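You operate a simulated robot arm through the tools that you are given. There is no shell and no other tool. Be economical: measure what you need, move in short steps, check, and stop when the job is done.

The job below is to be done with a simulated robot arm. You get a single attempt, and the scene is never put back.

TASK
Fit the black lamp into the housing, tighten both knobs, then switch the grey tester on and press TEST.

It is judged by the outcome, as a careful person would: the job done as asked, and still so three seconds after it is handed in. It fails if anything else is knocked over, pushed out of place, dropped, spilled or broken.

THE ROBOT
A 7-joint arm with a two-finger parallel gripper, fixed in place. Base frame: the origin is at the foot of the arm, x ahead of it, y to its left, z up; the work surface is at about z = 790. Units: mm, rad, N and s.
With the tool pointing down near the work surface it reaches from about 220 to 680 mm from the base axis. Its first joint turns from -1.152 to 1.152 rad. Payload 2.4 kg.
The TCP is the grasp point between the finger pads, 30 mm short of the fingertips. In the tool frame z runs along the fingers and y along their closing line. Largest opening 94 mm; finger width 28, thickness 10; the body of the gripper, 50 by 96 mm, starts 55 mm behind the TCP.
Orientation is that of the tool frame in the base frame, as a unit quaternion [x, y, z, w]. With the fingers straight down and closing along the base's y, the tool's x points along the base's -x, its y along +y and its z along -z.

THE INTERFACE
- The arm moves only by the tool arm_command. Its argument "steps" is a list of rows, each an object (a shift or turn left out is 0, a gripper value left out holds the last) with "offset": the shift along the base's x, y, z in mm, a list of three; "angular": the turn, a rotation vector about the base's x, y, z in rad, a list of three; "claw": the gripper command, from -1 (fully open) to 1 (shut), values between in proportion. In form: [{"offset": [tx, ty, tz], "angular": [wx, wy, wz], "claw": claw}, ...]. A call has 1 to 10 rows; each row is the pose to reach, as a shift and turn from the pose commanded when the call began. A row lasts 0.2 s, in which the tool goes at most 50 mm and 0.15 rad; a call with a longer step from one row to the next is refused whole, and so is a gripper value outside its range. Where a pose cannot be reached the arm comes as near as it can. A force on the tool above 40 N (or 10 N above the force at the start of the call, whichever is more), or a blocked arm, ends the call early, and 0.2 s more pass. The fingers move at their own pace (about 153 mm/s each) and stop on an object; they squeeze with about 40 N. The grip force told is the motor's: it shows also when the fingers shut on nothing. Time passes only in rows, and 0.2 s behind the last, so rows that repeat a pose let the fingers close. The reply holds the time, the measured pose of the TCP, the force on the tool along the base axes, the opening and the grip force, in the units named above and with some noise, with the torque about the TCP (base axes, N m) and any sound that the robot's microphone picked up.
- Cameras (640 x 400 px; columns grow to the right, rows downward): "scene" is fixed at [24, 460.3, 1459.4]; the picture's right is [-0.85, -0.53, 0.00], its down [-0.30, 0.47, -0.83] and it looks along [0.44, -0.70, -0.55] (base axes); focal length 338 px, centre (320, 200). "wrist" rides on the gripper at [76, 14, -102] in the tool frame; the picture's right is [-0.18, 0.98, 0.00], its down [-0.75, -0.14, -0.64] and it looks along [-0.63, -0.12, 0.77] (tool axes); focal length 243 px, centre (320, 200).
- snapshot(camera): a new picture of that camera. The clock stands still meanwhile.
- pixel_to_xyz(camera, pixels): there is no depth. For up to 12 entries [column, row, z] of the newest picture of that camera ("zoom" is the newest enlarged one), the place [x, y] in the base frame at which the ray of that pixel passes the height z, good to about 2 mm, but the place of the scene camera against the robot may be out by one fixed shift of up to 18 mm in any direction. The clock stands still meanwhile.
- inspect(camera, box): a new picture of the part [left, top, right, bottom] of that camera's present view, enlarged. The clock stands still meanwhile.
- sign_off(): hands the job in; it is judged then, once.

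Go step by step. Measure first, check grasps and placings, and put right what went wrong. The budget is 80 turns and 38 pictures, counting those below and the enlarged ones. Unless the task says otherwise, let go and move clear before handing in, and close with one line.

The tools are called after "Request:" by a JSON object that holds its "api" and its "payload". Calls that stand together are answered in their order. arm_command: Moves the arm, as the interface text tells. Its arguments: {"type":"object","properties":{"steps":{"type":"array","items":{"type":"object","properties":{"offset":{"type":"array","items":{"type":"number"}},"angular":{"type":"array","items":{"type":"number"}},"claw":{"type":"number"}}}}},"required":["steps"]} The other tools are called the same way: snapshot (camera) takes a picture; pixel_to_xyz (camera, pixels) gives the place at which the rays of pixels pass given heights; inspect (camera, box) takes an enlarged picture of a part of a camera's view; sign_off () hands the job in.

At the start:

```text
time_s: 0.0
tool_pos: [434.0, 39.6, 1238.6]
ee_rot: [0.001, 1.0, 0.0, 0.0]
ft_force: [-0.1, -0.2, 0.5]
wrist_torque: [0.01, -0.02, 0.01]
finger_gap: 93.9
grasp_force: 0.1
```

scene: 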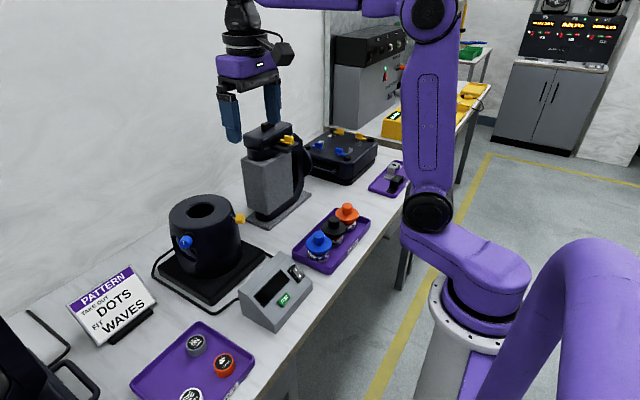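
wrist: 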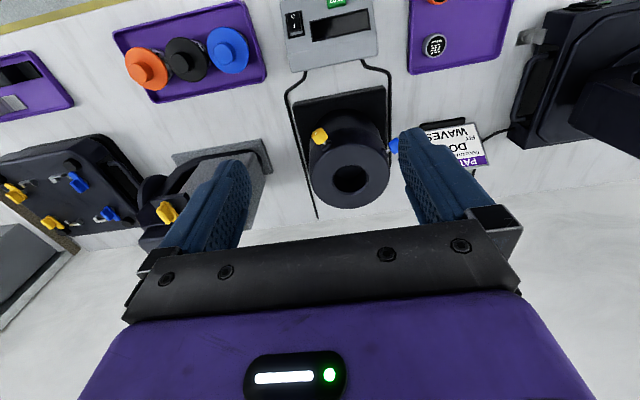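

The scene shows the housing (about pixel 205,235), with a yellow and a blue knob. The lamps are in a tray near (333,235) and the tester is near (280,290). I'll enlarge these areas first.

Request:
{"api": "inspect", "payload": {"camera": "scene", "box": [140, 180, 260, 310]}}

Request:
{"api": "inspect", "payload": {"camera": "scene", "box": [230, 190, 380, 340]}}

Request:
{"api": "inspect", "payload": {"camera": "wrist", "box": [100, 0, 520, 220]}}

```text
3.08 times, centred on (200, 245) of scene
```

zoom: 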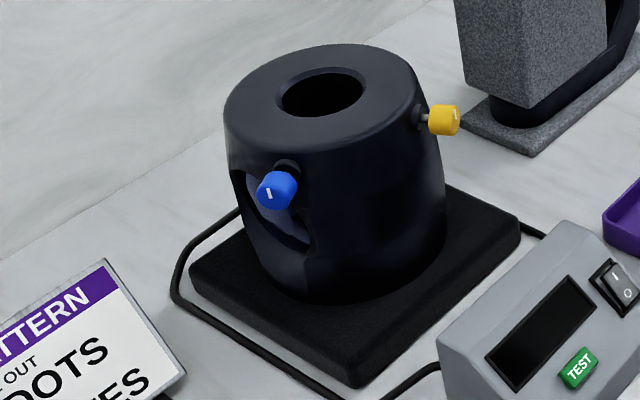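

```text
2.67 times, centred on (305, 265) of scene
```

zoom: 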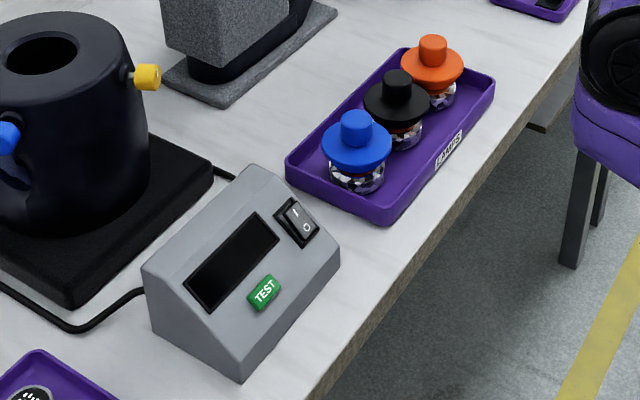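

```text
1.52 times, centred on (310, 110) of wrist
```

zoom: 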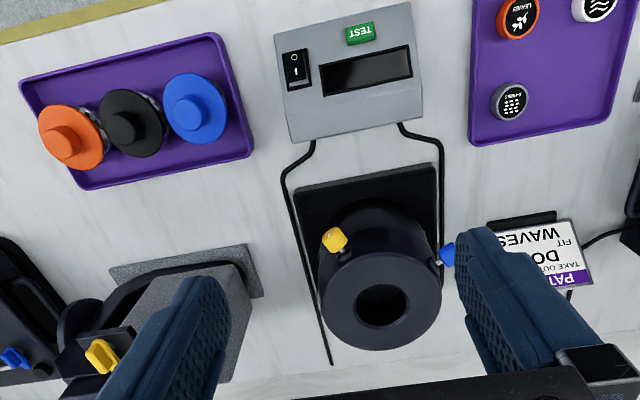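

The black lamp is the middle one in the tray, with its handle at zoom pixel (123,125). I'll project the key points from the wrist zoom and the scene at several heights so I can triangulate.

Request:
{"api": "pixel_to_xyz", "payload": {"camera": "zoom", "pixels": [[123, 125, 800], [123, 125, 850], [382, 305, 900], [382, 305, 950], [334, 240, 900], [334, 240, 950], [447, 253, 900], [447, 253, 950], [296, 68, 830], [360, 33, 830], [442, 232, 800], [295, 190, 800]]}}

Request:
{"api": "pixel_to_xyz", "payload": {"camera": "scene", "pixels": [[334, 223, 800], [334, 223, 850], [201, 211, 900], [201, 211, 950], [240, 219, 900], [240, 219, 950], [185, 242, 900], [185, 242, 950], [296, 273, 830], [283, 299, 830]]}}

```text
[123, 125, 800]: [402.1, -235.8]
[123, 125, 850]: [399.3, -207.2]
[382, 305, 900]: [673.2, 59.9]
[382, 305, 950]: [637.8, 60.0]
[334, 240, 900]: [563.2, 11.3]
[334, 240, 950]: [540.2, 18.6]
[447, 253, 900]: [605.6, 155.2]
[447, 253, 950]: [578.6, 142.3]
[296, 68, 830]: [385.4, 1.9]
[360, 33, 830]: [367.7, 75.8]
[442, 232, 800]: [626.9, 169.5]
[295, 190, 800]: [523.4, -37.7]
```

```text
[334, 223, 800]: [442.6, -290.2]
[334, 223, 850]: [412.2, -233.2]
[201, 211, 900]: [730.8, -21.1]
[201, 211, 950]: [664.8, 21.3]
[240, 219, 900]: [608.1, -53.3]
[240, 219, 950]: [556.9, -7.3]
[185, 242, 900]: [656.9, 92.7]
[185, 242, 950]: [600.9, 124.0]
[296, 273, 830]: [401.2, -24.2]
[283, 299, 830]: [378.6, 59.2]
```

Rough positions are: lamp near (400,-215), housing bore near (630,55) with its top around z 960, and tester near (380,40). I'll move the wrist camera closer to the lamp for a second, unshifted sightline.

Request:
{"api": "arm_command", "payload": {"steps": [{"offset": [-12, -30, -20]}, {"offset": [-24, -60, -40]}, {"offset": [-36, -90, -60]}, {"offset": [-48, -120, -80]}, {"offset": [-60, -150, -100]}, {"offset": [-72, -180, -120]}, {"offset": [-84, -210, -140]}, {"offset": [-96, -240, -160]}, {"offset": [-96, -240, -160]}]}}

Request:
{"api": "snapshot", "payload": {"camera": "wrist"}}

```text
time_s: 2.0
tool_pos: [337.1, -202.0, 1078.6]
ee_rot: [0.0, 1.0, 0.0, 0.0]
ft_force: [-0.3, 1.4, -0.7]
wrist_torque: [-0.02, 0.02, -0.02]
finger_gap: 93.8
grasp_force: 0.1
```

```text
32 pictures are left
```

wrist: 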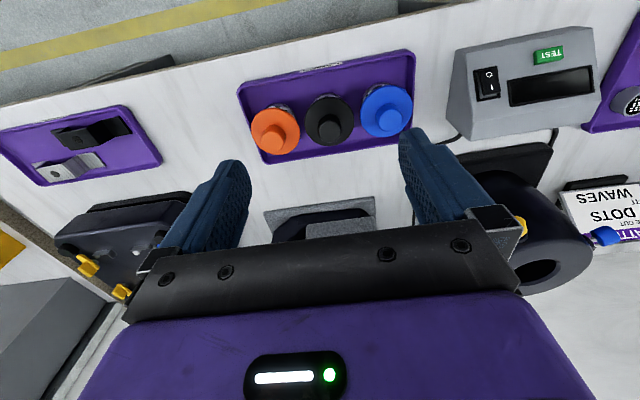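

The black lamp's handle is now near (329,127). I'll enlarge it and measure.

Request:
{"api": "inspect", "payload": {"camera": "wrist", "box": [230, 40, 430, 170]}}

Request:
{"api": "inspect", "payload": {"camera": "wrist", "box": [440, 20, 640, 150]}}

```text
3.08 times, centred on (330, 105) of wrist
```

zoom: 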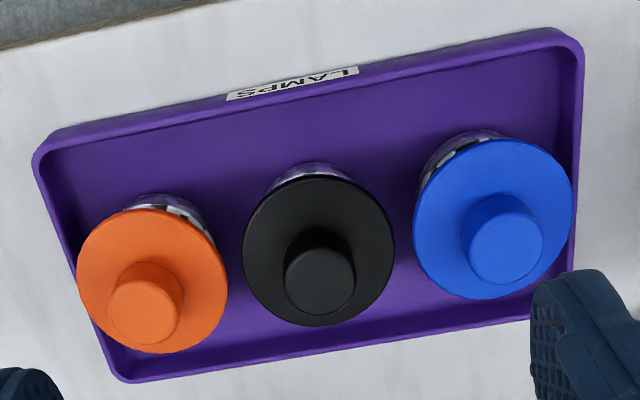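

```text
3.08 times, centred on (540, 85) of wrist
```

zoom: 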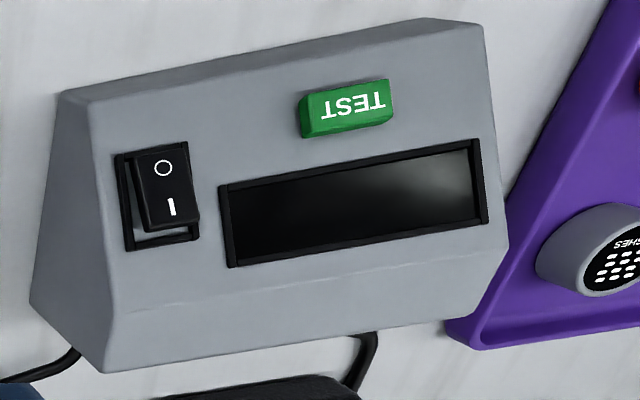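

Request:
{"api": "pixel_to_xyz", "payload": {"camera": "wrist", "pixels": [[330.3, 131.6, 800], [330.3, 131.6, 850], [329.7, 121.9, 800], [329.7, 121.9, 850], [305, 121.9, 840], [354, 121.9, 840], [489.4, 81.8, 800], [489.4, 81.8, 850], [549, 54, 800], [549, 54, 850]]}}

```text
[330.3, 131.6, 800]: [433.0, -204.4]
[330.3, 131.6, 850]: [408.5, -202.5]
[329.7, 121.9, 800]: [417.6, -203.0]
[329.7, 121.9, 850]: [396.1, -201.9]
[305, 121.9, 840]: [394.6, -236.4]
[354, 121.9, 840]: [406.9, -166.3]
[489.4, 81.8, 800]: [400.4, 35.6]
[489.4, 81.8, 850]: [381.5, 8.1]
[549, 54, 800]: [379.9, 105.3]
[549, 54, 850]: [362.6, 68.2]
```

The black lamp's handle top comes out at about (401,-202,859), with the flange near z 838 and about 71 mm across. Next I'll view the housing from closer in.

Request:
{"api": "arm_command", "payload": {"steps": [{"offset": [23, 35, 10]}, {"offset": [46, 70, 20]}, {"offset": [70, 105, 30]}, {"offset": [93, 141, 41]}, {"offset": [116, 176, 51]}, {"offset": [140, 211, 61]}, {"offset": [163, 247, 72]}, {"offset": [163, 247, 72]}]}}

Request:
{"api": "inspect", "payload": {"camera": "wrist", "box": [210, 40, 490, 220]}}

```text
time_s: 3.8
tool_pos: [499.9, 46.0, 1150.7]
ee_rot: [0.0, 1.0, 0.0, 0.0]
ft_force: [0.3, 0.6, 0.3]
wrist_torque: [0.03, -0.01, 0.01]
finger_gap: 93.9
grasp_force: 0.1
```

```text
2.22 times, centred on (350, 130) of wrist
```

zoom: 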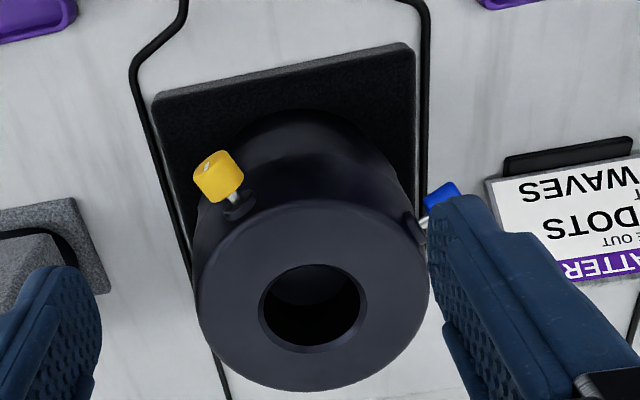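

Request:
{"api": "pixel_to_xyz", "payload": {"camera": "zoom", "pixels": [[311, 305, 900], [311, 305, 950], [311, 305, 1000], [217, 178, 900], [217, 178, 950], [441, 193, 900], [441, 193, 950], [260, 305, 960], [362, 305, 960], [195, 295, 960], [430, 295, 960]]}}

Request:
{"api": "inspect", "payload": {"camera": "scene", "box": [150, 180, 250, 280]}}

```text
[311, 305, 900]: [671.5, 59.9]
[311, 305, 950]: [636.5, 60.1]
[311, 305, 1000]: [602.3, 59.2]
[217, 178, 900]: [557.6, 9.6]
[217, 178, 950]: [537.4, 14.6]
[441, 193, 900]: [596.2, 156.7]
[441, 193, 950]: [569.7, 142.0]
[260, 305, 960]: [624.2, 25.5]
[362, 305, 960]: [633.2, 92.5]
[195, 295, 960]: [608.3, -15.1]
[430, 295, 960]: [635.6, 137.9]
```

```text
4.00 times, centred on (200, 230) of scene
```

zoom: 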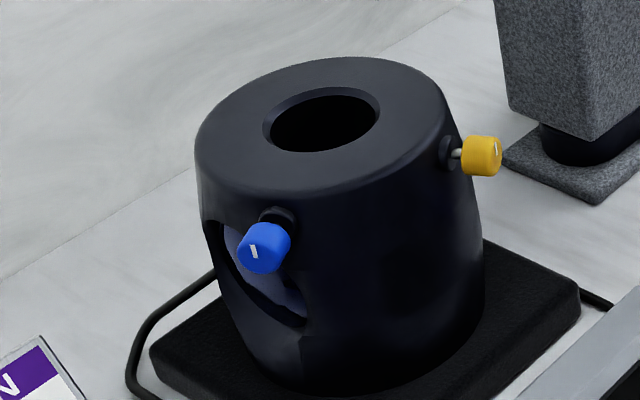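

The bore sits on nearly the same sightline in both views, so I need a different baseline. I'll lower and retract to look again.

Request:
{"api": "arm_command", "payload": {"steps": [{"offset": [-35, 0, -30]}, {"offset": [-70, 0, -60]}, {"offset": [-100, 0, -90]}, {"offset": [-130, 0, -120]}, {"offset": [-130, 0, -120]}]}}

Request:
{"api": "inspect", "payload": {"camera": "wrist", "box": [210, 40, 490, 220]}}

```text
time_s: 5.0
tool_pos: [370.9, 44.5, 1031.7]
ee_rot: [0.0, 1.0, 0.0, 0.001]
ft_force: [0.0, -0.1, 0.2]
wrist_torque: [0.01, -0.01, 0.03]
finger_gap: 94.0
grasp_force: 0.1
```

```text
2.22 times, centred on (350, 130) of wrist
```

zoom: 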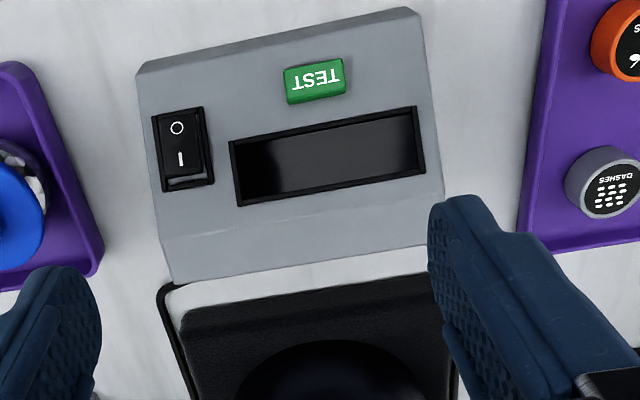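

This view covers the tester. I'll project the switch and TEST from it, then take the full picture for the housing.

Request:
{"api": "pixel_to_xyz", "payload": {"camera": "zoom", "pixels": [[177, 128, 820], [177, 128, 860], [180, 160, 820], [180, 160, 860], [182, 147, 820], [182, 147, 860], [315, 80, 820], [315, 80, 860], [160, 282, 790], [444, 245, 790]]}}

Request:
{"api": "snapshot", "payload": {"camera": "wrist"}}

```text
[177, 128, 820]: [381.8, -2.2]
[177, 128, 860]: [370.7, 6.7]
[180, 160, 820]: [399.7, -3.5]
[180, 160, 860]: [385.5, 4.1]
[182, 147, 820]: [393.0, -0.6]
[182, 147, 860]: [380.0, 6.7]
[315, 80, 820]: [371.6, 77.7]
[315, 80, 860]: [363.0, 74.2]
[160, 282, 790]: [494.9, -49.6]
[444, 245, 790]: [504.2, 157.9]
```

```text
26 pictures are left
```

wrist: 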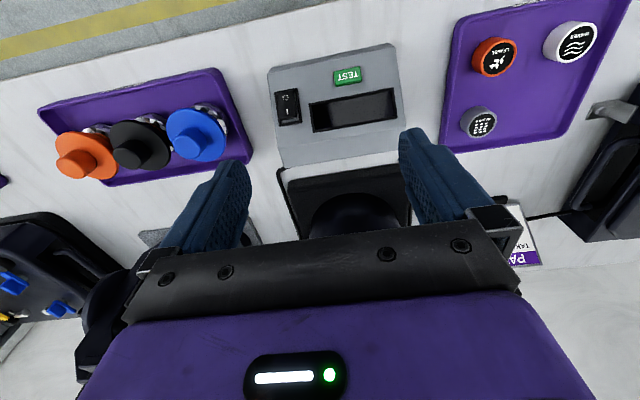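

The housing is hidden here. I'll look again from farther out and slightly left for a good baseline. From these views the switch centre is at about (381,6,854) and TEST at about (367,76,840).

Request:
{"api": "arm_command", "payload": {"steps": [{"offset": [20, 10, 40]}, {"offset": [50, 20, 75]}, {"offset": [90, 30, 100]}, {"offset": [130, 40, 120]}, {"offset": [170, 50, 120]}, {"offset": [205, 60, 120]}, {"offset": [220, 65, 120]}, {"offset": [220, 65, 120]}]}}

Request:
{"api": "inspect", "payload": {"camera": "wrist", "box": [210, 20, 490, 200]}}

```text
time_s: 6.8
tool_pos: [590.6, 109.7, 1149.6]
ee_rot: [0.0, 1.0, 0.001, 0.0]
ft_force: [1.1, 0.6, -0.2]
wrist_torque: [0.0, 0.02, 0.03]
finger_gap: 94.1
grasp_force: 0.1
```

```text
2.22 times, centred on (350, 110) of wrist
```

zoom: 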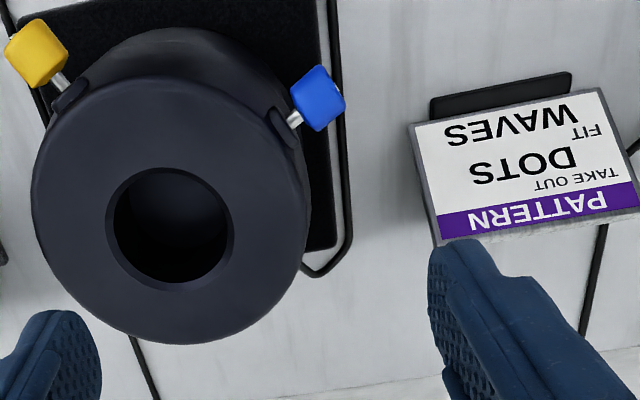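

Request:
{"api": "pixel_to_xyz", "payload": {"camera": "zoom", "pixels": [[170, 229, 900], [170, 229, 950], [170, 229, 1000], [36, 50, 900], [36, 50, 950], [319, 97, 900], [319, 97, 950], [106, 229, 960], [235, 229, 960], [60, 85, 950], [293, 118, 950]]}}

```text
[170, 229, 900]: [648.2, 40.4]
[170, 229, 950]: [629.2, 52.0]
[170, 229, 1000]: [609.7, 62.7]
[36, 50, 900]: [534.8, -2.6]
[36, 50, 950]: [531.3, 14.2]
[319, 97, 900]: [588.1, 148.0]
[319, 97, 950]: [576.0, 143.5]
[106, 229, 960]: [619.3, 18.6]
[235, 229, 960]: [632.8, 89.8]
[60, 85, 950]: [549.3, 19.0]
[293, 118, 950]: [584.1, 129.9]
```

Triangulating gives the bore at about (618,59) with its top at z≈978, the yellow knob near (531,16,958) and the blue knob near (580,145,940). Now I'll go to a point above the black lamp, retracting in x first to clear the granite stand.

Request:
{"api": "arm_command", "payload": {"steps": [{"offset": [-48, 0, 0], "claw": -0.28}, {"offset": [-96, 0, 0]}, {"offset": [-144, 0, 0]}, {"offset": [-189, -20, 0]}, {"offset": [-189, -68, -10]}, {"offset": [-189, -116, -20]}, {"offset": [-189, -164, -30]}, {"offset": [-189, -212, -40]}, {"offset": [-189, -260, -50]}, {"offset": [-189, -308, -60]}]}}

Request:
{"api": "arm_command", "payload": {"steps": [{"offset": [0, -2, -45]}, {"offset": [0, -3, -90]}, {"offset": [0, -3, -130]}, {"offset": [0, -3, -130]}]}}

Request:
{"api": "snapshot", "payload": {"camera": "wrist"}}

Request:
{"api": "inspect", "payload": {"camera": "scene", "box": [270, 120, 400, 280]}}

```text
time_s: 9.0
tool_pos: [401.6, -197.8, 1090.6]
ee_rot: [-0.001, 1.0, 0.0, 0.001]
ft_force: [0.7, -0.2, 0.1]
wrist_torque: [0.04, 0.02, -0.03]
finger_gap: 60.2
grasp_force: 0.1
```

```text
time_s: 10.0
tool_pos: [401.7, -201.1, 960.2]
ee_rot: [-0.001, 1.0, 0.0, 0.0]
ft_force: [0.2, 1.2, 0.2]
wrist_torque: [0.0, 0.01, 0.0]
finger_gap: 60.2
grasp_force: 0.1
```

```text
24 pictures are left
```

wrist: 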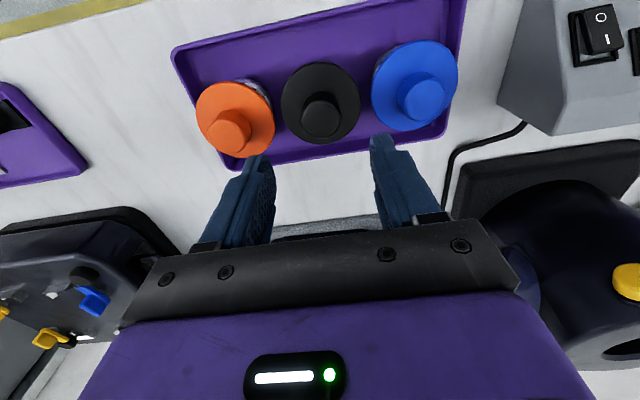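

```text
2.50 times, centred on (335, 200) of scene
```

zoom: 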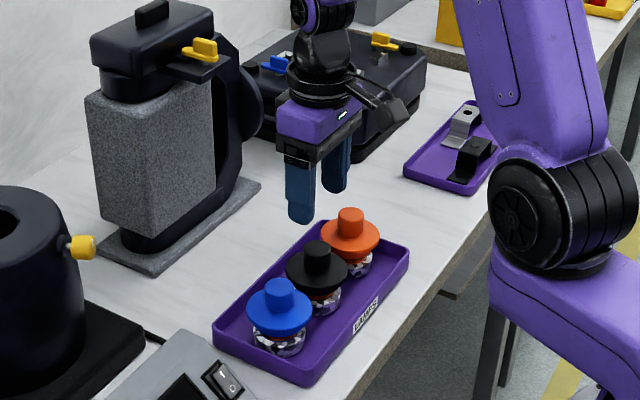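

The handle top now appears at about wrist pixel (322,118). I'll project it to refine the lamp position.

Request:
{"api": "pixel_to_xyz", "payload": {"camera": "wrist", "pixels": [[322, 114, 850], [322, 114, 860], [322, 114, 870], [322, 103, 835], [322, 103, 845], [229, 131, 860], [422, 96, 860]]}}

```text
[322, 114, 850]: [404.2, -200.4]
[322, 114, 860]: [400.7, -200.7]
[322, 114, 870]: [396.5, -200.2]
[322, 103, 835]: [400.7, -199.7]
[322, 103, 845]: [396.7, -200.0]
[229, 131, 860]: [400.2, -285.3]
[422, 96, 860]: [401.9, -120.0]
```

That confirms the lamp at (401,-200.5) with its top near z 860. I'll descend with the tips to about z 847 and close.

Request:
{"api": "arm_command", "payload": {"steps": [{"offset": [0, 0, -40]}, {"offset": [0, 0, -65]}, {"offset": [0, 0, -83]}, {"offset": [0, 0, -83]}]}}

Request:
{"api": "inspect", "payload": {"camera": "scene", "box": [280, 160, 380, 270]}}

```text
time_s: 11.0
tool_pos: [402.3, -200.5, 876.9]
ee_rot: [-0.001, 1.0, 0.0, 0.0]
ft_force: [0.0, 0.5, 0.2]
wrist_torque: [0.01, 0.0, -0.04]
finger_gap: 60.5
grasp_force: 0.1
```

```text
3.64 times, centred on (330, 215) of scene
```

zoom: 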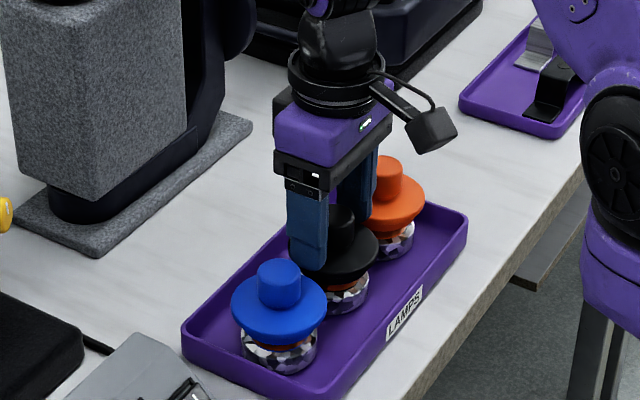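

The fingers straddle the black handle with the tips just above the flange. I'll close and lift a little.

Request:
{"api": "arm_command", "payload": {"steps": [{"offset": [0, 0, 0], "claw": 1}, {"offset": [0, 0, 0]}, {"offset": [0, 0, 0]}]}}

Request:
{"api": "arm_command", "payload": {"steps": [{"offset": [0, 0, 20]}, {"offset": [0, 0, 60]}, {"offset": [0, 0, 105]}, {"offset": [0, 0, 150]}, {"offset": [0, 0, 190]}, {"offset": [0, 0, 190]}]}}

Request:
{"api": "inspect", "payload": {"camera": "scene", "box": [260, 90, 380, 220]}}

```text
time_s: 11.8
tool_pos: [401.5, -200.0, 877.1]
ee_rot: [0.0, 1.0, 0.0, 0.0]
ft_force: [0.4, -0.1, 0.0]
wrist_torque: [0.03, 0.04, 0.03]
finger_gap: 31.4
grasp_force: 40.0
```

```text
time_s: 13.2
tool_pos: [402.0, -201.3, 1068.7]
ee_rot: [0.0, 1.0, 0.0, 0.0]
ft_force: [0.3, -0.2, -3.0]
wrist_torque: [0.01, -0.01, 0.0]
finger_gap: 31.2
grasp_force: 40.0
```

```text
3.08 times, centred on (320, 155) of scene
```

zoom: 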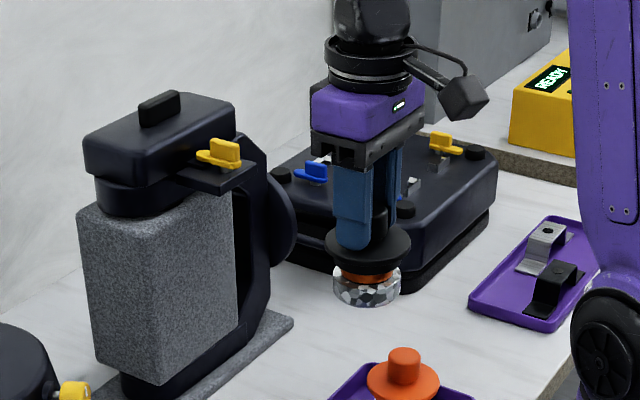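

The lamp is held (gap 31 mm, about 3 N) and hangs straight. I'll carry it at a safe height around the granite stand to a hover above the bore.

Request:
{"api": "arm_command", "payload": {"steps": [{"offset": [0, 40, 20]}, {"offset": [0, 87, 30]}, {"offset": [0, 134, 40]}, {"offset": [0, 181, 40]}, {"offset": [0, 228, 40]}, {"offset": [20, 260, 40]}, {"offset": [60, 260, 40]}, {"offset": [105, 260, 40]}, {"offset": [150, 260, 40]}]}}

Request:
{"api": "arm_command", "payload": {"steps": [{"offset": [40, 0, 0]}, {"offset": [66, 0, -15]}, {"offset": [66, 0, -30]}, {"offset": [66, 0, -30]}]}}

Request:
{"api": "inspect", "payload": {"camera": "scene", "box": [140, 120, 260, 250]}}

Request:
{"api": "snapshot", "payload": {"camera": "wrist"}}

```text
time_s: 15.2
tool_pos: [552.9, 59.1, 1109.6]
ee_rot: [0.0, 1.0, 0.001, 0.0]
ft_force: [1.0, 0.7, -2.0]
wrist_torque: [-0.01, -0.03, -0.01]
finger_gap: 31.4
grasp_force: 40.3
```

```text
time_s: 16.2
tool_pos: [617.0, 60.6, 1077.6]
ee_rot: [-0.001, 1.0, 0.001, 0.0]
ft_force: [-0.8, -0.4, -1.9]
wrist_torque: [0.01, -0.01, -0.01]
finger_gap: 31.3
grasp_force: 40.2
```

```text
3.08 times, centred on (200, 185) of scene
```

zoom: 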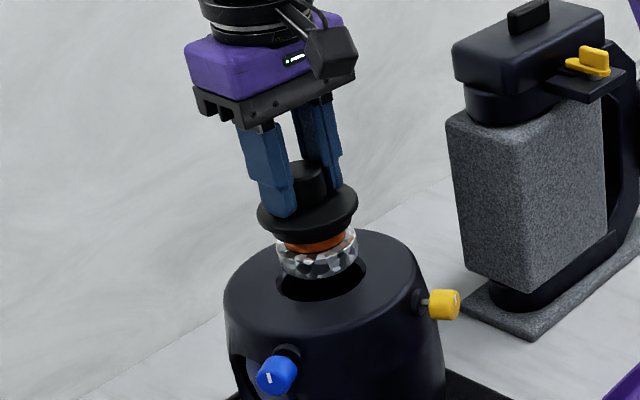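

```text
19 pictures are left
```

wrist: 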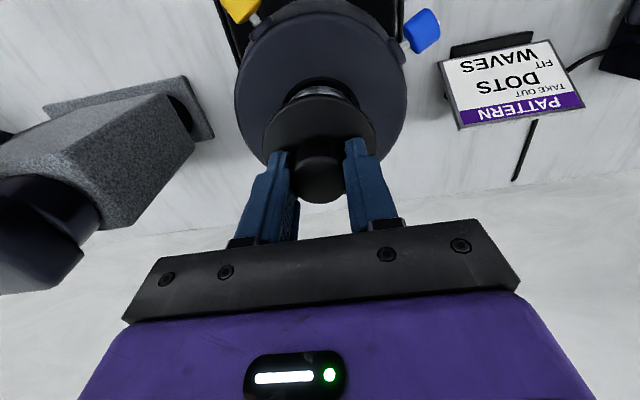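

I'll calibrate the scene view using the flange and glass of known position against the bore.

Request:
{"api": "pixel_to_xyz", "payload": {"camera": "zoom", "pixels": [[308, 209, 1040], [258, 209, 1040], [358, 209, 1040], [322, 280, 978], [322, 280, 985], [279, 278, 978], [365, 278, 978], [318, 257, 998], [278, 257, 998], [358, 257, 998]]}}

Request:
{"api": "pixel_to_xyz", "payload": {"camera": "wrist", "pixels": [[320, 75, 978], [235, 88, 978], [406, 88, 978], [320, 0, 978]]}}

```text
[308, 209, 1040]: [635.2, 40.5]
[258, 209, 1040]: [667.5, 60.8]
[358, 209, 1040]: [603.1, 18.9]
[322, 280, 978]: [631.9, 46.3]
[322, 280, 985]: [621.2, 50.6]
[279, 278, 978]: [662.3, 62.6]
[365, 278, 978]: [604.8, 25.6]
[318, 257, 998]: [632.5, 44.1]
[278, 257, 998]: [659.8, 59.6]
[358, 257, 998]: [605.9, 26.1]
```

```text
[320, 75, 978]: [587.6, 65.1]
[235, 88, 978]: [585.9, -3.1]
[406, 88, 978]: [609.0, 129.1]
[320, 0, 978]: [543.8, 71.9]
```

Everything agrees within about 3 mm. I'll lower until the glass is just above the rim and check again.

Request:
{"api": "arm_command", "payload": {"steps": [{"offset": [0, 0, -8]}, {"offset": [0, 0, -15]}, {"offset": [0, 0, -15]}]}}

Request:
{"api": "inspect", "payload": {"camera": "scene", "box": [165, 170, 245, 230]}}

```text
time_s: 17.0
tool_pos: [616.5, 59.3, 1062.8]
ee_rot: [0.0, 1.0, 0.0, 0.001]
ft_force: [-0.4, 0.0, -1.6]
wrist_torque: [0.01, 0.01, 0.01]
finger_gap: 31.1
grasp_force: 40.3
```

```text
6.67 times, centred on (205, 200) of scene
```

zoom: 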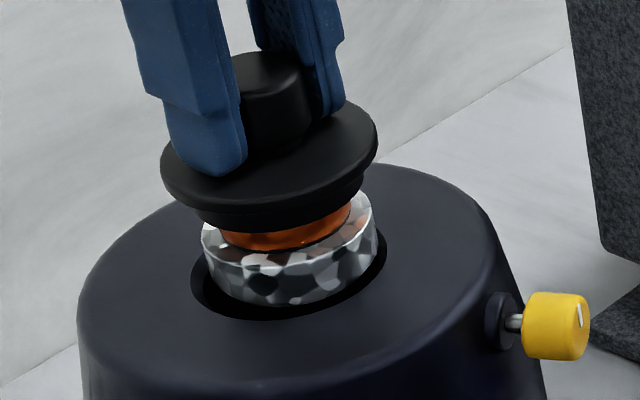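

The glass spans x 201–378 inside the bore at 190–387, so it is well centred. I'll lower it gently and watch the force.

Request:
{"api": "arm_command", "payload": {"steps": [{"offset": [0, 0, -5]}, {"offset": [0, 0, -10]}, {"offset": [0, 0, -15]}, {"offset": [0, 0, -20]}, {"offset": [0, 0, -20]}]}}

```text
time_s: 18.2
tool_pos: [617.7, 58.5, 1043.7]
ee_rot: [-0.001, 1.0, 0.0, 0.003]
ft_force: [14.1, -0.1, 3.4]
wrist_torque: [-0.12, -0.82, 0.01]
finger_gap: 31.0
grasp_force: 39.6
```

A side force of +14 N in x means the glass is rubbing the near rim, so I'll shift slightly in +x.

Request:
{"api": "arm_command", "payload": {"steps": [{"offset": [1.5, 0, 0]}, {"offset": [2.5, 0, 0]}, {"offset": [2.5, 0, 0]}]}}

```text
time_s: 19.0
tool_pos: [619.8, 60.1, 1042.5]
ee_rot: [0.001, 1.0, 0.0, -0.002]
ft_force: [4.2, 0.0, -0.7]
wrist_torque: [-0.03, -0.25, -0.02]
finger_gap: 31.2
grasp_force: 40.0
```

Request:
{"api": "arm_command", "payload": {"steps": [{"offset": [1.2, 0, -4]}, {"offset": [1.2, 0, -10]}, {"offset": [1.2, 0, -16]}, {"offset": [1.2, 0, -16]}]}}

```text
time_s: 20.0
tool_pos: [621.3, 60.6, 1026.8]
ee_rot: [0.0, 1.0, 0.0, 0.0]
ft_force: [-0.1, 0.1, -1.6]
wrist_torque: [-0.03, -0.01, 0.07]
finger_gap: 31.0
grasp_force: 39.9
```

The side load has gone and the lamp is sliding freely at z 1027. I'll keep lowering it to the seat.

Request:
{"api": "arm_command", "payload": {"steps": [{"offset": [0, 0, -4]}, {"offset": [0, 0, -8]}, {"offset": [0, 0, -12]}, {"offset": [0, 0, -16]}, {"offset": [0, 0, -16]}]}}

Request:
{"api": "inspect", "payload": {"camera": "scene", "box": [165, 170, 245, 230]}}

```text
time_s: 21.1
tool_pos: [621.7, 60.7, 1015.9]
ee_rot: [0.0, 1.0, 0.0, 0.004]
ft_force: [-0.2, 0.0, 3.6]
wrist_torque: [0.02, 0.21, -0.01]
finger_gap: 31.3
grasp_force: 40.0
stopped in row 5: the force on the tool passed its limit at 42 N (the readings are from after the stop); the commanded pose is now the measured one
```

```text
6.67 times, centred on (205, 200) of scene
```

zoom: 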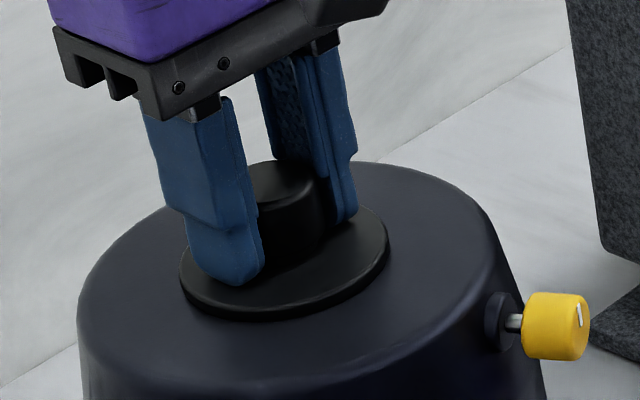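

The lamp stopped on contact at TCP z 1016 with its flange flat on the housing top. I'll open, lift clear and retract toward the yellow knob's approach side.

Request:
{"api": "arm_command", "payload": {"steps": [{"offset": [0, 0, 0], "claw": -0.2}, {"offset": [0, 0, 0]}, {"offset": [0, 0, 25]}, {"offset": [0, 0, 60]}, {"offset": [-30, -10, 90]}, {"offset": [-70, -40, 100]}, {"offset": [-110, -60, 90]}, {"offset": [-150, -80, 80]}, {"offset": [-165, -95, 80]}, {"offset": [-165, -95, 80]}]}}

Request:
{"api": "arm_command", "payload": {"steps": [{"angular": [0.0665, -0.1344, 0]}, {"angular": [0.133, -0.2688, 0]}, {"angular": [0.1994, -0.4032, 0]}, {"angular": [0.2658, -0.5376, 0]}, {"angular": [0.3322, -0.672, 0]}, {"angular": [0.3987, -0.8064, 0]}, {"angular": [0.4651, -0.9408, 0]}, {"angular": [0.5316, -1.0752, 0]}, {"angular": [0.598, -1.2096, 0]}, {"angular": [0.6645, -1.344, 0]}]}}

```text
refused: row 6 steps farther than a row can; nothing moved
```

```text
time_s: 21.6
tool_pos: [619.7, 56.3, 1018.5]
ee_rot: [0.0, 0.996, 0.036, 0.077]
ft_force: [-11.6, -3.0, 15.6]
wrist_torque: [-0.87, 0.61, -0.05]
finger_gap: 31.4
grasp_force: 40.0
stopped in row 2: the force on the tool passed its limit at 50 N (the readings are from after the stop); the commanded pose is now the measured one
```

The first call was refused, so the second one tilted the still-held lamp by about 0.17 rad before stopping. I should not have batched those. I'll reverse that tilt exactly.

Request:
{"api": "arm_command", "payload": {"steps": [{"offset": [0.5, 1, 0], "angular": [-0.024, 0.051, 0]}, {"offset": [1, 2.7, -0.5], "angular": [-0.048, 0.102, 0]}, {"offset": [1.8, 4.2, -1], "angular": [-0.072, 0.154, 0]}, {"offset": [1.8, 4.2, -1], "angular": [-0.072, 0.154, 0]}]}}

Request:
{"api": "inspect", "payload": {"camera": "scene", "box": [150, 160, 260, 300]}}

```text
time_s: 22.6
tool_pos: [622.3, 59.6, 1018.3]
ee_rot: [0.002, 1.0, 0.001, 0.004]
ft_force: [9.1, -6.5, 20.5]
wrist_torque: [-0.31, -1.21, -0.12]
finger_gap: 31.2
grasp_force: 40.1
```

```text
2.86 times, centred on (205, 230) of scene
```

zoom: 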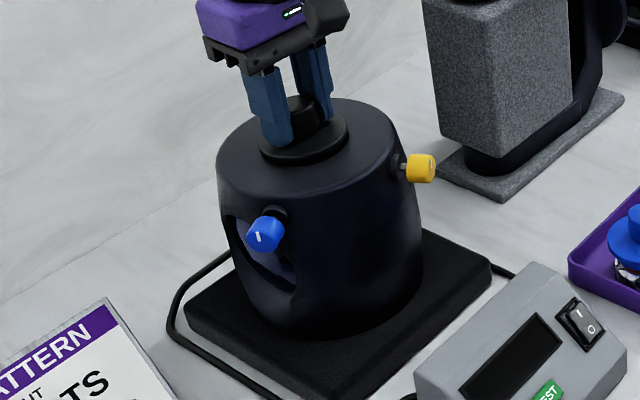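

The housing hasn't moved and the lamp is upright again. I'll release now.

Request:
{"api": "arm_command", "payload": {"steps": [{"offset": [0, 0, 0], "claw": -0.2}, {"offset": [0, 0, 0]}, {"offset": [0, 0, 0]}]}}

```text
time_s: 23.4
tool_pos: [622.2, 60.9, 1016.3]
ee_rot: [0.001, 1.0, 0.001, 0.0]
ft_force: [-0.6, -0.3, -0.8]
wrist_torque: [0.02, -0.01, 0.0]
finger_gap: 56.5
grasp_force: 0.0
```

Request:
{"api": "arm_command", "payload": {"steps": [{"offset": [0, 0, 25]}, {"offset": [0, 0, 60]}, {"offset": [-25, -10, 90]}, {"offset": [-60, -30, 95]}, {"offset": [-95, -50, 95]}, {"offset": [-130, -70, 95]}, {"offset": [-160, -95, 90]}, {"offset": [-160, -95, 90]}]}}

Request:
{"api": "inspect", "payload": {"camera": "scene", "box": [150, 180, 250, 280]}}

```text
time_s: 25.2
tool_pos: [460.6, -32.4, 1106.4]
ee_rot: [0.001, 1.0, 0.001, 0.0]
ft_force: [-0.1, -0.3, 0.8]
wrist_torque: [0.06, 0.0, 0.0]
finger_gap: 56.1
grasp_force: 0.1
```

```text
4.00 times, centred on (200, 230) of scene
```

zoom: 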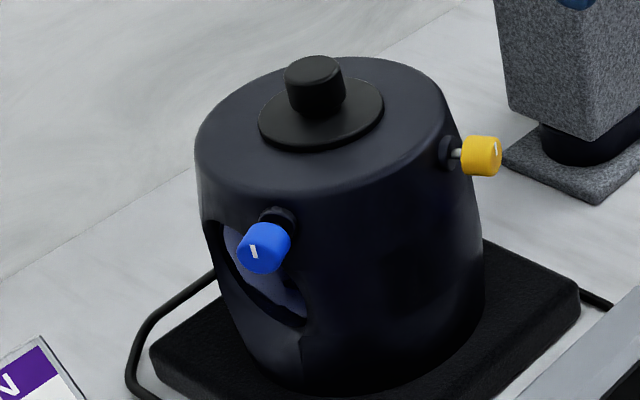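

The lamp sits flat and centred in the housing. Now I'll tilt the gripper to horizontal, pointing along the yellow knob's axis (yaw about 26°).

Request:
{"api": "arm_command", "payload": {"steps": [{"angular": [0.066, -0.1342, 0]}, {"angular": [0.132, -0.2684, 0]}, {"angular": [0.198, -0.4026, 0]}, {"angular": [0.264, -0.5368, 0]}, {"angular": [0.33, -0.671, 0]}, {"angular": [0.396, -0.8052, 0]}, {"angular": [0.462, -0.9394, 0]}, {"angular": [0.528, -1.0736, 0]}, {"angular": [0.594, -1.2078, 0]}, {"angular": [0.66, -1.342, 0]}]}}

```text
time_s: 27.4
tool_pos: [462.3, -34.2, 1107.4]
ee_rot: [0.001, 0.733, 0.3, 0.61]
ft_force: [-1.0, -0.1, 0.1]
wrist_torque: [0.0, 0.04, -0.01]
finger_gap: 56.3
grasp_force: 0.0
```

Request:
{"api": "arm_command", "payload": {"steps": [{"angular": [0.114, 0.04, -0.0045]}, {"angular": [0.228, 0.08, -0.009]}, {"angular": [0.341, 0.12, -0.0135]}, {"angular": [0.455, 0.16, -0.018]}, {"angular": [0.569, 0.2, -0.0225]}, {"angular": [0.569, 0.2, -0.0225]}]}}

Request:
{"api": "snapshot", "payload": {"camera": "wrist"}}

```text
time_s: 28.8
tool_pos: [462.8, -33.6, 1108.0]
ee_rot: [0.209, 0.675, 0.487, 0.513]
ft_force: [0.2, -0.8, 0.2]
wrist_torque: [0.02, -0.01, 0.0]
finger_gap: 56.3
grasp_force: 0.1
```

```text
14 pictures are left
```

wrist: 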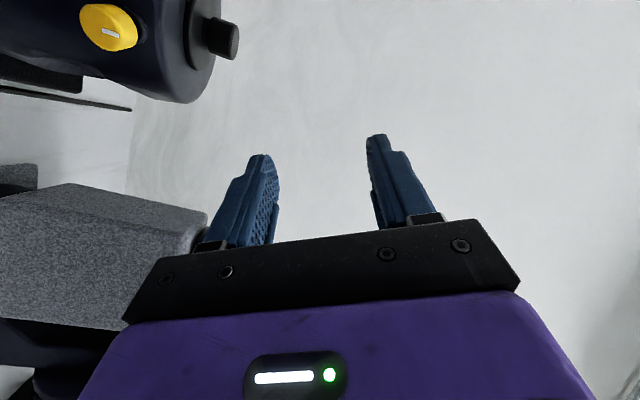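

The tool z axis is (0.896,0.443,0), as intended. The yellow knob's end is at pixel (109,27), which puts it near (528,17.5,964). I'll descend to a pre-approach on its axis.

Request:
{"api": "arm_command", "payload": {"steps": [{"offset": [0, 4, -40]}, {"offset": [0, 8, -80]}, {"offset": [-1, 12, -115]}, {"offset": [-2, 16, -144]}, {"offset": [-2, 16, -144]}]}}

Request:
{"api": "snapshot", "payload": {"camera": "wrist"}}

```text
time_s: 30.0
tool_pos: [460.2, -17.4, 963.8]
ee_rot: [0.209, 0.675, 0.486, 0.514]
ft_force: [0.2, -0.3, -0.7]
wrist_torque: [-0.02, 0.03, 0.03]
finger_gap: 56.6
grasp_force: 0.2
```

```text
13 pictures are left
```

wrist: 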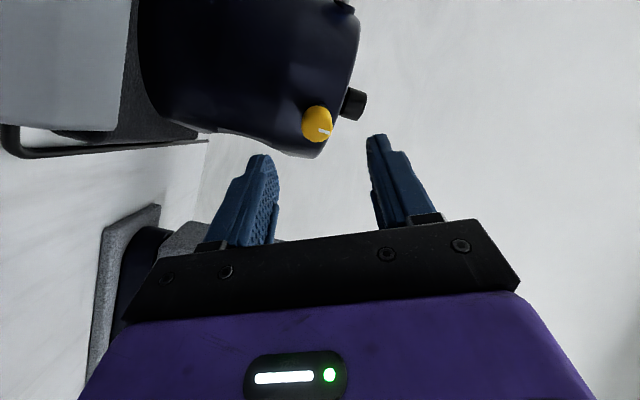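

The knob end is at pixel (318,127), which triangulates to (533,18,962), nearly on the tool axis 81 mm ahead. I'll advance 70 mm so the tips overlap the knob by about 19 mm.

Request:
{"api": "arm_command", "payload": {"steps": [{"offset": [22, 10.5, -0.5]}, {"offset": [40, 19.5, -1]}, {"offset": [54, 26.3, -1.5]}, {"offset": [62.7, 30.7, -1.7]}, {"offset": [62.7, 30.7, -1.7]}]}}

Request:
{"api": "inspect", "payload": {"camera": "scene", "box": [180, 160, 300, 290]}}

```text
time_s: 31.2
tool_pos: [522.4, 11.6, 962.4]
ee_rot: [0.209, 0.676, 0.485, 0.513]
ft_force: [-13.5, -5.9, 1.5]
wrist_torque: [-0.23, 0.37, -0.1]
finger_gap: 55.4
grasp_force: 0.1
```

```text
3.08 times, centred on (240, 225) of scene
```

zoom: 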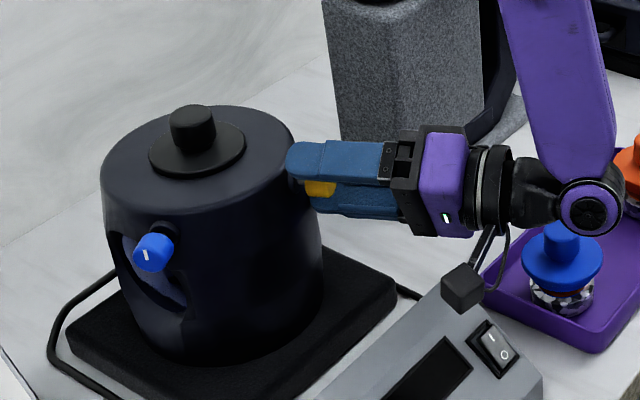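

A finger tip is touching the housing wall at about 14 N. I'll back off 6 mm along the axis and then close on the knob.

Request:
{"api": "arm_command", "payload": {"steps": [{"offset": [-3, -1.5, 0]}, {"offset": [-5.8, -2.8, 0]}, {"offset": [-5.8, -2.8, 0]}]}}

Request:
{"api": "arm_command", "payload": {"steps": [{"claw": 1}, {"claw": 1}, {"claw": 1}]}}

```text
time_s: 32.0
tool_pos: [516.6, 9.9, 962.9]
ee_rot: [0.208, 0.675, 0.486, 0.514]
ft_force: [-0.9, -0.5, -0.8]
wrist_torque: [-0.02, 0.03, 0.0]
finger_gap: 56.2
grasp_force: 0.1
```

```text
time_s: 32.8
tool_pos: [516.6, 10.7, 960.4]
ee_rot: [0.209, 0.676, 0.486, 0.514]
ft_force: [2.8, -0.6, -4.8]
wrist_torque: [-0.16, 0.35, -0.19]
finger_gap: 22.8
grasp_force: 45.1
```

The knob is gripped at a 22.8 mm gap. I'll turn it clockwise (positive about the approach axis) and watch the torque.

Request:
{"api": "arm_command", "payload": {"steps": [{"offset": [0, 0.5, -2], "angular": [0.1254, 0.062, 0]}, {"offset": [0, 0.5, -2], "angular": [0.2509, 0.124, 0]}, {"offset": [0, 0.5, -2], "angular": [0.3763, 0.186, 0]}, {"offset": [0, 0.5, -2], "angular": [0.5018, 0.248, 0]}, {"offset": [0, 0.5, -2], "angular": [0.6272, 0.31, 0]}]}}

```text
time_s: 34.0
tool_pos: [517.9, 9.5, 960.7]
ee_rot: [0.429, 0.561, 0.633, 0.316]
ft_force: [5.2, -5.7, 11.7]
wrist_torque: [0.19, -0.22, -0.32]
finger_gap: 22.7
grasp_force: 44.5
```

Request:
{"api": "arm_command", "payload": {"steps": [{"offset": [0, -0.5, 1], "angular": [0.1254, 0.062, 0]}, {"offset": [0, -1, 1.5], "angular": [0.2509, 0.124, 0]}, {"offset": [0, -1, 1.5], "angular": [0.3763, 0.186, 0]}, {"offset": [0, -1, 1.5], "angular": [0.5018, 0.248, 0]}, {"offset": [0, -1, 1.5], "angular": [0.6272, 0.31, 0]}]}}

```text
time_s: 35.2
tool_pos: [517.8, 10.2, 960.5]
ee_rot: [0.596, 0.383, 0.701, 0.078]
ft_force: [12.2, 3.1, -14.2]
wrist_torque: [0.12, -0.35, -0.29]
finger_gap: 22.5
grasp_force: 44.1
```

Request:
{"api": "arm_command", "payload": {"steps": [{"offset": [0, 0, -1], "angular": [0.1254, 0.062, 0]}, {"offset": [0, 0, -1.5], "angular": [0.2509, 0.124, 0]}, {"offset": [0, 0, -1.5], "angular": [0.3763, 0.186, 0]}, {"offset": [0, 0, -1.5], "angular": [0.5018, 0.248, 0]}, {"offset": [0, 0, -1.5], "angular": [0.6272, 0.31, 0]}]}}

Request:
{"api": "inspect", "payload": {"camera": "scene", "box": [180, 160, 300, 290]}}

```text
time_s: 36.4
tool_pos: [518.2, 11.8, 958.8]
ee_rot: [0.69, 0.157, 0.686, -0.169]
ft_force: [7.1, 13.8, -5.5]
wrist_torque: [0.05, -0.23, -0.51]
finger_gap: 23.1
grasp_force: 44.7
```

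```text
3.08 times, centred on (240, 225) of scene
```

zoom: 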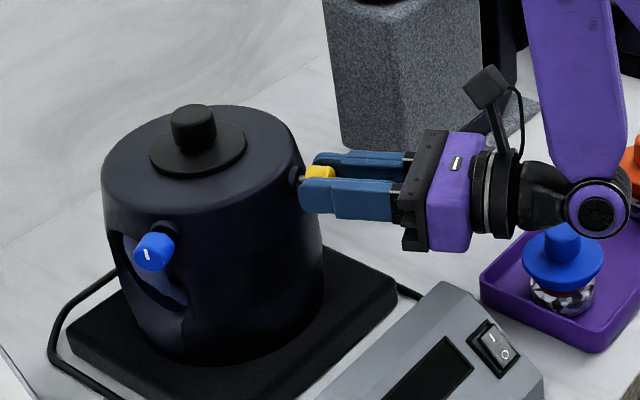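

The x reading is creeping forward and the tool is being pulled in, so the screw is advancing. I'll keep turning and follow it in slightly.

Request:
{"api": "arm_command", "payload": {"steps": [{"offset": [0.5, 0.7, 0], "angular": [0.1254, 0.062, 0]}, {"offset": [1, 1.3, -0.5], "angular": [0.2509, 0.124, 0]}, {"offset": [1, 1.3, -0.5], "angular": [0.3763, 0.186, 0]}, {"offset": [1, 1.3, -0.5], "angular": [0.5018, 0.248, 0]}, {"offset": [1, 1.3, -0.5], "angular": [0.6272, 0.31, 0]}]}}

```text
time_s: 37.6
tool_pos: [517.4, 13.0, 960.3]
ee_rot: [0.701, -0.09, 0.588, -0.394]
ft_force: [-7.1, 15.6, 11.8]
wrist_torque: [0.11, -0.23, -0.48]
finger_gap: 22.5
grasp_force: 44.8
```

Request:
{"api": "arm_command", "payload": {"steps": [{"offset": [-0.4, 0.8, 0.7], "angular": [0.1254, 0.062, 0]}, {"offset": [-0.7, 1.5, 1], "angular": [0.2509, 0.124, 0]}, {"offset": [-0.7, 1.5, 1], "angular": [0.3763, 0.186, 0]}, {"offset": [-0.7, 1.5, 1], "angular": [0.5018, 0.248, 0]}, {"offset": [-0.7, 1.5, 1], "angular": [0.6272, 0.31, 0]}]}}

```text
time_s: 38.8
tool_pos: [518.1, 13.1, 960.6]
ee_rot: [0.628, -0.325, 0.418, -0.571]
ft_force: [8.8, 10.7, 10.9]
wrist_torque: [0.03, -0.03, -0.2]
finger_gap: 22.7
grasp_force: 45.2
```

Request:
{"api": "arm_command", "payload": {"steps": [{"offset": [0.5, 0.5, 0.5], "angular": [0.1254, 0.062, 0]}, {"offset": [0.8, 0.8, 0.7], "angular": [0.2509, 0.124, 0]}, {"offset": [0.8, 0.8, 0.7], "angular": [0.3763, 0.186, 0]}, {"offset": [0.8, 0.8, 0.7], "angular": [0.5018, 0.248, 0]}, {"offset": [0.8, 0.8, 0.7], "angular": [0.6272, 0.31, 0]}]}}

```text
time_s: 40.0
tool_pos: [518.8, 12.4, 961.9]
ee_rot: [-0.477, 0.521, -0.198, 0.679]
ft_force: [2.0, 0.8, 7.2]
wrist_torque: [0.21, -0.46, -0.03]
finger_gap: 22.4
grasp_force: 44.9
```

Request:
{"api": "arm_command", "payload": {"steps": [{"offset": [0, 0, 0.5], "angular": [0.1254, 0.062, 0]}, {"offset": [0, 0, 0.7], "angular": [0.2509, 0.124, 0]}, {"offset": [0, 0, 0.7], "angular": [0.3763, 0.186, 0]}]}}

Request:
{"api": "inspect", "payload": {"camera": "scene", "box": [200, 180, 280, 250]}}

```text
time_s: 40.8
tool_pos: [519.7, 12.9, 961.6]
ee_rot: [-0.358, 0.61, -0.052, 0.705]
ft_force: [6.6, -1.8, 0.7]
wrist_torque: [0.32, -0.68, -0.24]
finger_gap: 22.4
grasp_force: 44.9
```

```text
5.71 times, centred on (240, 215) of scene
```

zoom: 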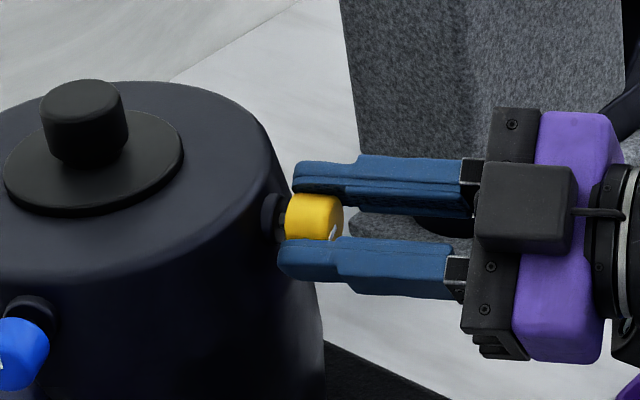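

The shaft gap has shrunk and the knob has advanced about 4 mm without binding. I'll open, back off slightly, roll back and regrasp to continue.

Request:
{"api": "arm_command", "payload": {"steps": [{"claw": -0.2}, {"offset": [-2.7, -1.3, 0]}, {"offset": [-2.7, -1.3, 0], "angular": [-0.1299, -0.0642, 0]}, {"offset": [-2.7, -1.3, 0], "angular": [-0.2598, -0.1285, 0]}, {"offset": [-2.7, -1.3, 0], "angular": [-0.3898, -0.1927, 0]}, {"offset": [-2.7, -1.3, 0], "angular": [-0.5197, -0.2569, 0]}, {"offset": [-2.7, -1.3, 0], "angular": [-0.6496, -0.3212, 0]}, {"offset": [-2.7, -1.3, 0], "angular": [-0.7795, -0.3854, 0]}, {"offset": [-2.7, -1.3, 0], "angular": [-0.9094, -0.4496, 0]}, {"offset": [-2.7, -1.3, 0], "angular": [-1.0394, -0.5139, 0]}]}}

Request:
{"api": "arm_command", "payload": {"steps": [{"angular": [-0.1299, -0.0642, 0]}, {"angular": [-0.2598, -0.1285, 0]}, {"angular": [-0.3898, -0.1927, 0]}, {"angular": [-0.5197, -0.2569, 0]}, {"angular": [-0.6496, -0.3212, 0]}, {"angular": [-0.7795, -0.3854, 0]}, {"angular": [-0.9094, -0.4496, 0]}, {"angular": [-1.0394, -0.5139, 0]}, {"angular": [-1.1693, -0.5781, 0]}, {"angular": [-1.2992, -0.6424, 0]}]}}

```text
time_s: 43.0
tool_pos: [515.1, 12.2, 961.4]
ee_rot: [0.635, -0.312, 0.431, -0.56]
ft_force: [0.4, 0.7, 0.7]
wrist_torque: [0.0, 0.01, -0.05]
finger_gap: 56.5
grasp_force: 0.0
```

```text
time_s: 45.2
tool_pos: [516.0, 11.6, 962.6]
ee_rot: [0.682, 0.188, 0.694, -0.135]
ft_force: [0.8, 0.6, -0.3]
wrist_torque: [0.0, -0.01, -0.02]
finger_gap: 56.4
grasp_force: 0.0
```

Request:
{"api": "arm_command", "payload": {"steps": [{"offset": [2.2, 1.1, -1], "claw": -0.2}, {"offset": [2.2, 1.1, -1], "claw": 1}, {"offset": [2.2, 1.1, -1]}, {"offset": [2.2, 1.1, -1], "angular": [0.1254, 0.062, 0]}, {"offset": [2.4, 1.2, -0.5], "angular": [0.2509, 0.124, 0]}, {"offset": [2.6, 1.3, 0], "angular": [0.3763, 0.186, 0]}, {"offset": [2.8, 1.4, 0], "angular": [0.5018, 0.248, 0]}, {"offset": [3, 1.5, 0], "angular": [0.6272, 0.31, 0]}, {"offset": [3.2, 1.6, 0], "angular": [0.7526, 0.372, 0]}, {"offset": [3.4, 1.7, 0], "angular": [0.878, 0.434, 0]}]}}

```text
time_s: 47.4
tool_pos: [518.7, 13.1, 961.2]
ee_rot: [0.69, -0.159, 0.548, -0.445]
ft_force: [6.2, -14.2, -11.5]
wrist_torque: [-0.18, 0.26, -0.65]
finger_gap: 22.5
grasp_force: 45.2
```

Request:
{"api": "arm_command", "payload": {"steps": [{"offset": [0.4, -0.3, -0.5], "angular": [0.1254, 0.062, 0]}, {"offset": [0.6, -0.3, -0.8], "angular": [0.2509, 0.124, 0]}, {"offset": [0.8, -0.2, -0.8], "angular": [0.3763, 0.186, 0]}, {"offset": [1, -0.1, -0.8], "angular": [0.5018, 0.248, 0]}, {"offset": [1.2, 0, -0.8], "angular": [0.6272, 0.31, 0]}, {"offset": [1.4, 0.1, -0.8], "angular": [0.7526, 0.372, 0]}, {"offset": [1.5, 0.2, -0.8], "angular": [0.878, 0.434, 0]}]}}

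```text
time_s: 49.0
tool_pos: [520.0, 15.9, 962.2]
ee_rot: [-0.535, 0.461, -0.273, 0.653]
ft_force: [-11.9, -7.9, -0.1]
wrist_torque: [-0.4, -0.43, 0.0]
finger_gap: 22.1
grasp_force: 44.9
```

Torque about the axis is now about -0.55 N·m opposing, so the screw is binding. I'll nudge a bit further to confirm it is firm.

Request:
{"api": "arm_command", "payload": {"steps": [{"offset": [-0.5, -1.0, 0], "angular": [0.0896, 0.0443, 0]}, {"offset": [-0.5, -1.0, 0], "angular": [0.1792, 0.0886, 0]}, {"offset": [-0.5, -1.0, 0], "angular": [0.2688, 0.1329, 0]}, {"offset": [-0.5, -1.0, 0], "angular": [0.2688, 0.1329, 0]}]}}

```text
time_s: 50.0
tool_pos: [520.0, 13.8, 961.2]
ee_rot: [-0.459, 0.537, -0.173, 0.686]
ft_force: [3.5, 1.9, 3.0]
wrist_torque: [0.04, -0.51, -0.05]
finger_gap: 22.5
grasp_force: 44.9
```

Request:
{"api": "arm_command", "payload": {"steps": [{"angular": [0.1254, 0.062, 0]}, {"angular": [0.2509, 0.124, 0]}, {"angular": [0.3763, 0.186, 0]}, {"angular": [0.3763, 0.186, 0]}]}}

Request:
{"api": "inspect", "payload": {"camera": "scene", "box": [200, 180, 280, 250]}}

```text
time_s: 51.0
tool_pos: [520.0, 13.1, 960.6]
ee_rot: [-0.336, 0.622, -0.028, 0.706]
ft_force: [2.2, 0.7, -0.2]
wrist_torque: [-0.16, -0.41, -0.47]
finger_gap: 23.0
grasp_force: 45.5
```

```text
5.71 times, centred on (240, 215) of scene
```

zoom: 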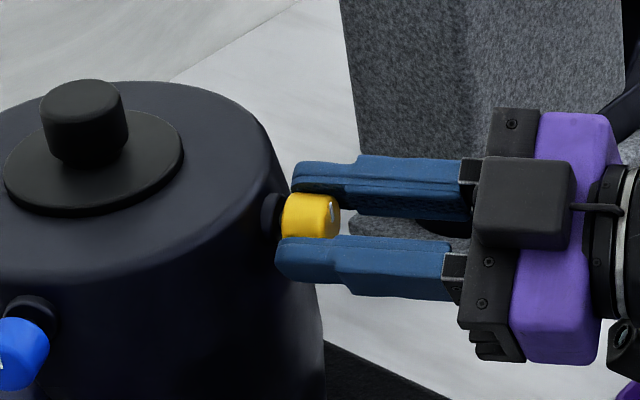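

The knob now sits right against its collar with no shaft showing. I'll regrasp once more and turn to confirm it is tight.

Request:
{"api": "arm_command", "payload": {"steps": [{"claw": -0.4}, {"angular": [0, 0, 0]}, {"angular": [-0.1299, -0.0642, 0]}, {"angular": [-0.2598, -0.1285, 0]}, {"angular": [-0.3898, -0.1927, 0]}, {"angular": [-0.5197, -0.2569, 0]}, {"angular": [-0.6496, -0.3212, 0]}, {"angular": [-0.7795, -0.3854, 0]}, {"angular": [-0.7795, -0.3854, 0], "claw": 1}, {"angular": [-0.7795, -0.3854, 0], "claw": 1}]}}

Request:
{"api": "arm_command", "payload": {"steps": [{"angular": [0.0896, 0.0443, 0]}, {"angular": [0.1792, 0.0886, 0]}, {"angular": [0.2688, 0.1329, 0]}]}}

Request:
{"api": "arm_command", "payload": {"steps": [{"angular": [0.0896, 0.0443, 0]}, {"angular": [0.1792, 0.0886, 0]}, {"angular": [0.2688, 0.1329, 0]}]}}

```text
time_s: 53.2
tool_pos: [519.9, 13.0, 961.0]
ee_rot: [-0.568, 0.42, -0.324, 0.629]
ft_force: [0.0, -0.9, 1.4]
wrist_torque: [0.06, -0.07, -0.02]
finger_gap: 22.4
grasp_force: 44.7
```

```text
time_s: 54.0
tool_pos: [520.0, 13.9, 961.0]
ee_rot: [-0.499, 0.501, -0.224, 0.671]
ft_force: [0.8, 1.1, 2.0]
wrist_torque: [-0.32, -0.62, 0.08]
finger_gap: 22.3
grasp_force: 45.0
```

```text
time_s: 54.8
tool_pos: [520.0, 12.9, 961.8]
ee_rot: [-0.416, 0.571, -0.121, 0.697]
ft_force: [-0.1, -1.3, 2.3]
wrist_torque: [-0.09, -0.6, -0.18]
finger_gap: 22.1
grasp_force: 44.9
```

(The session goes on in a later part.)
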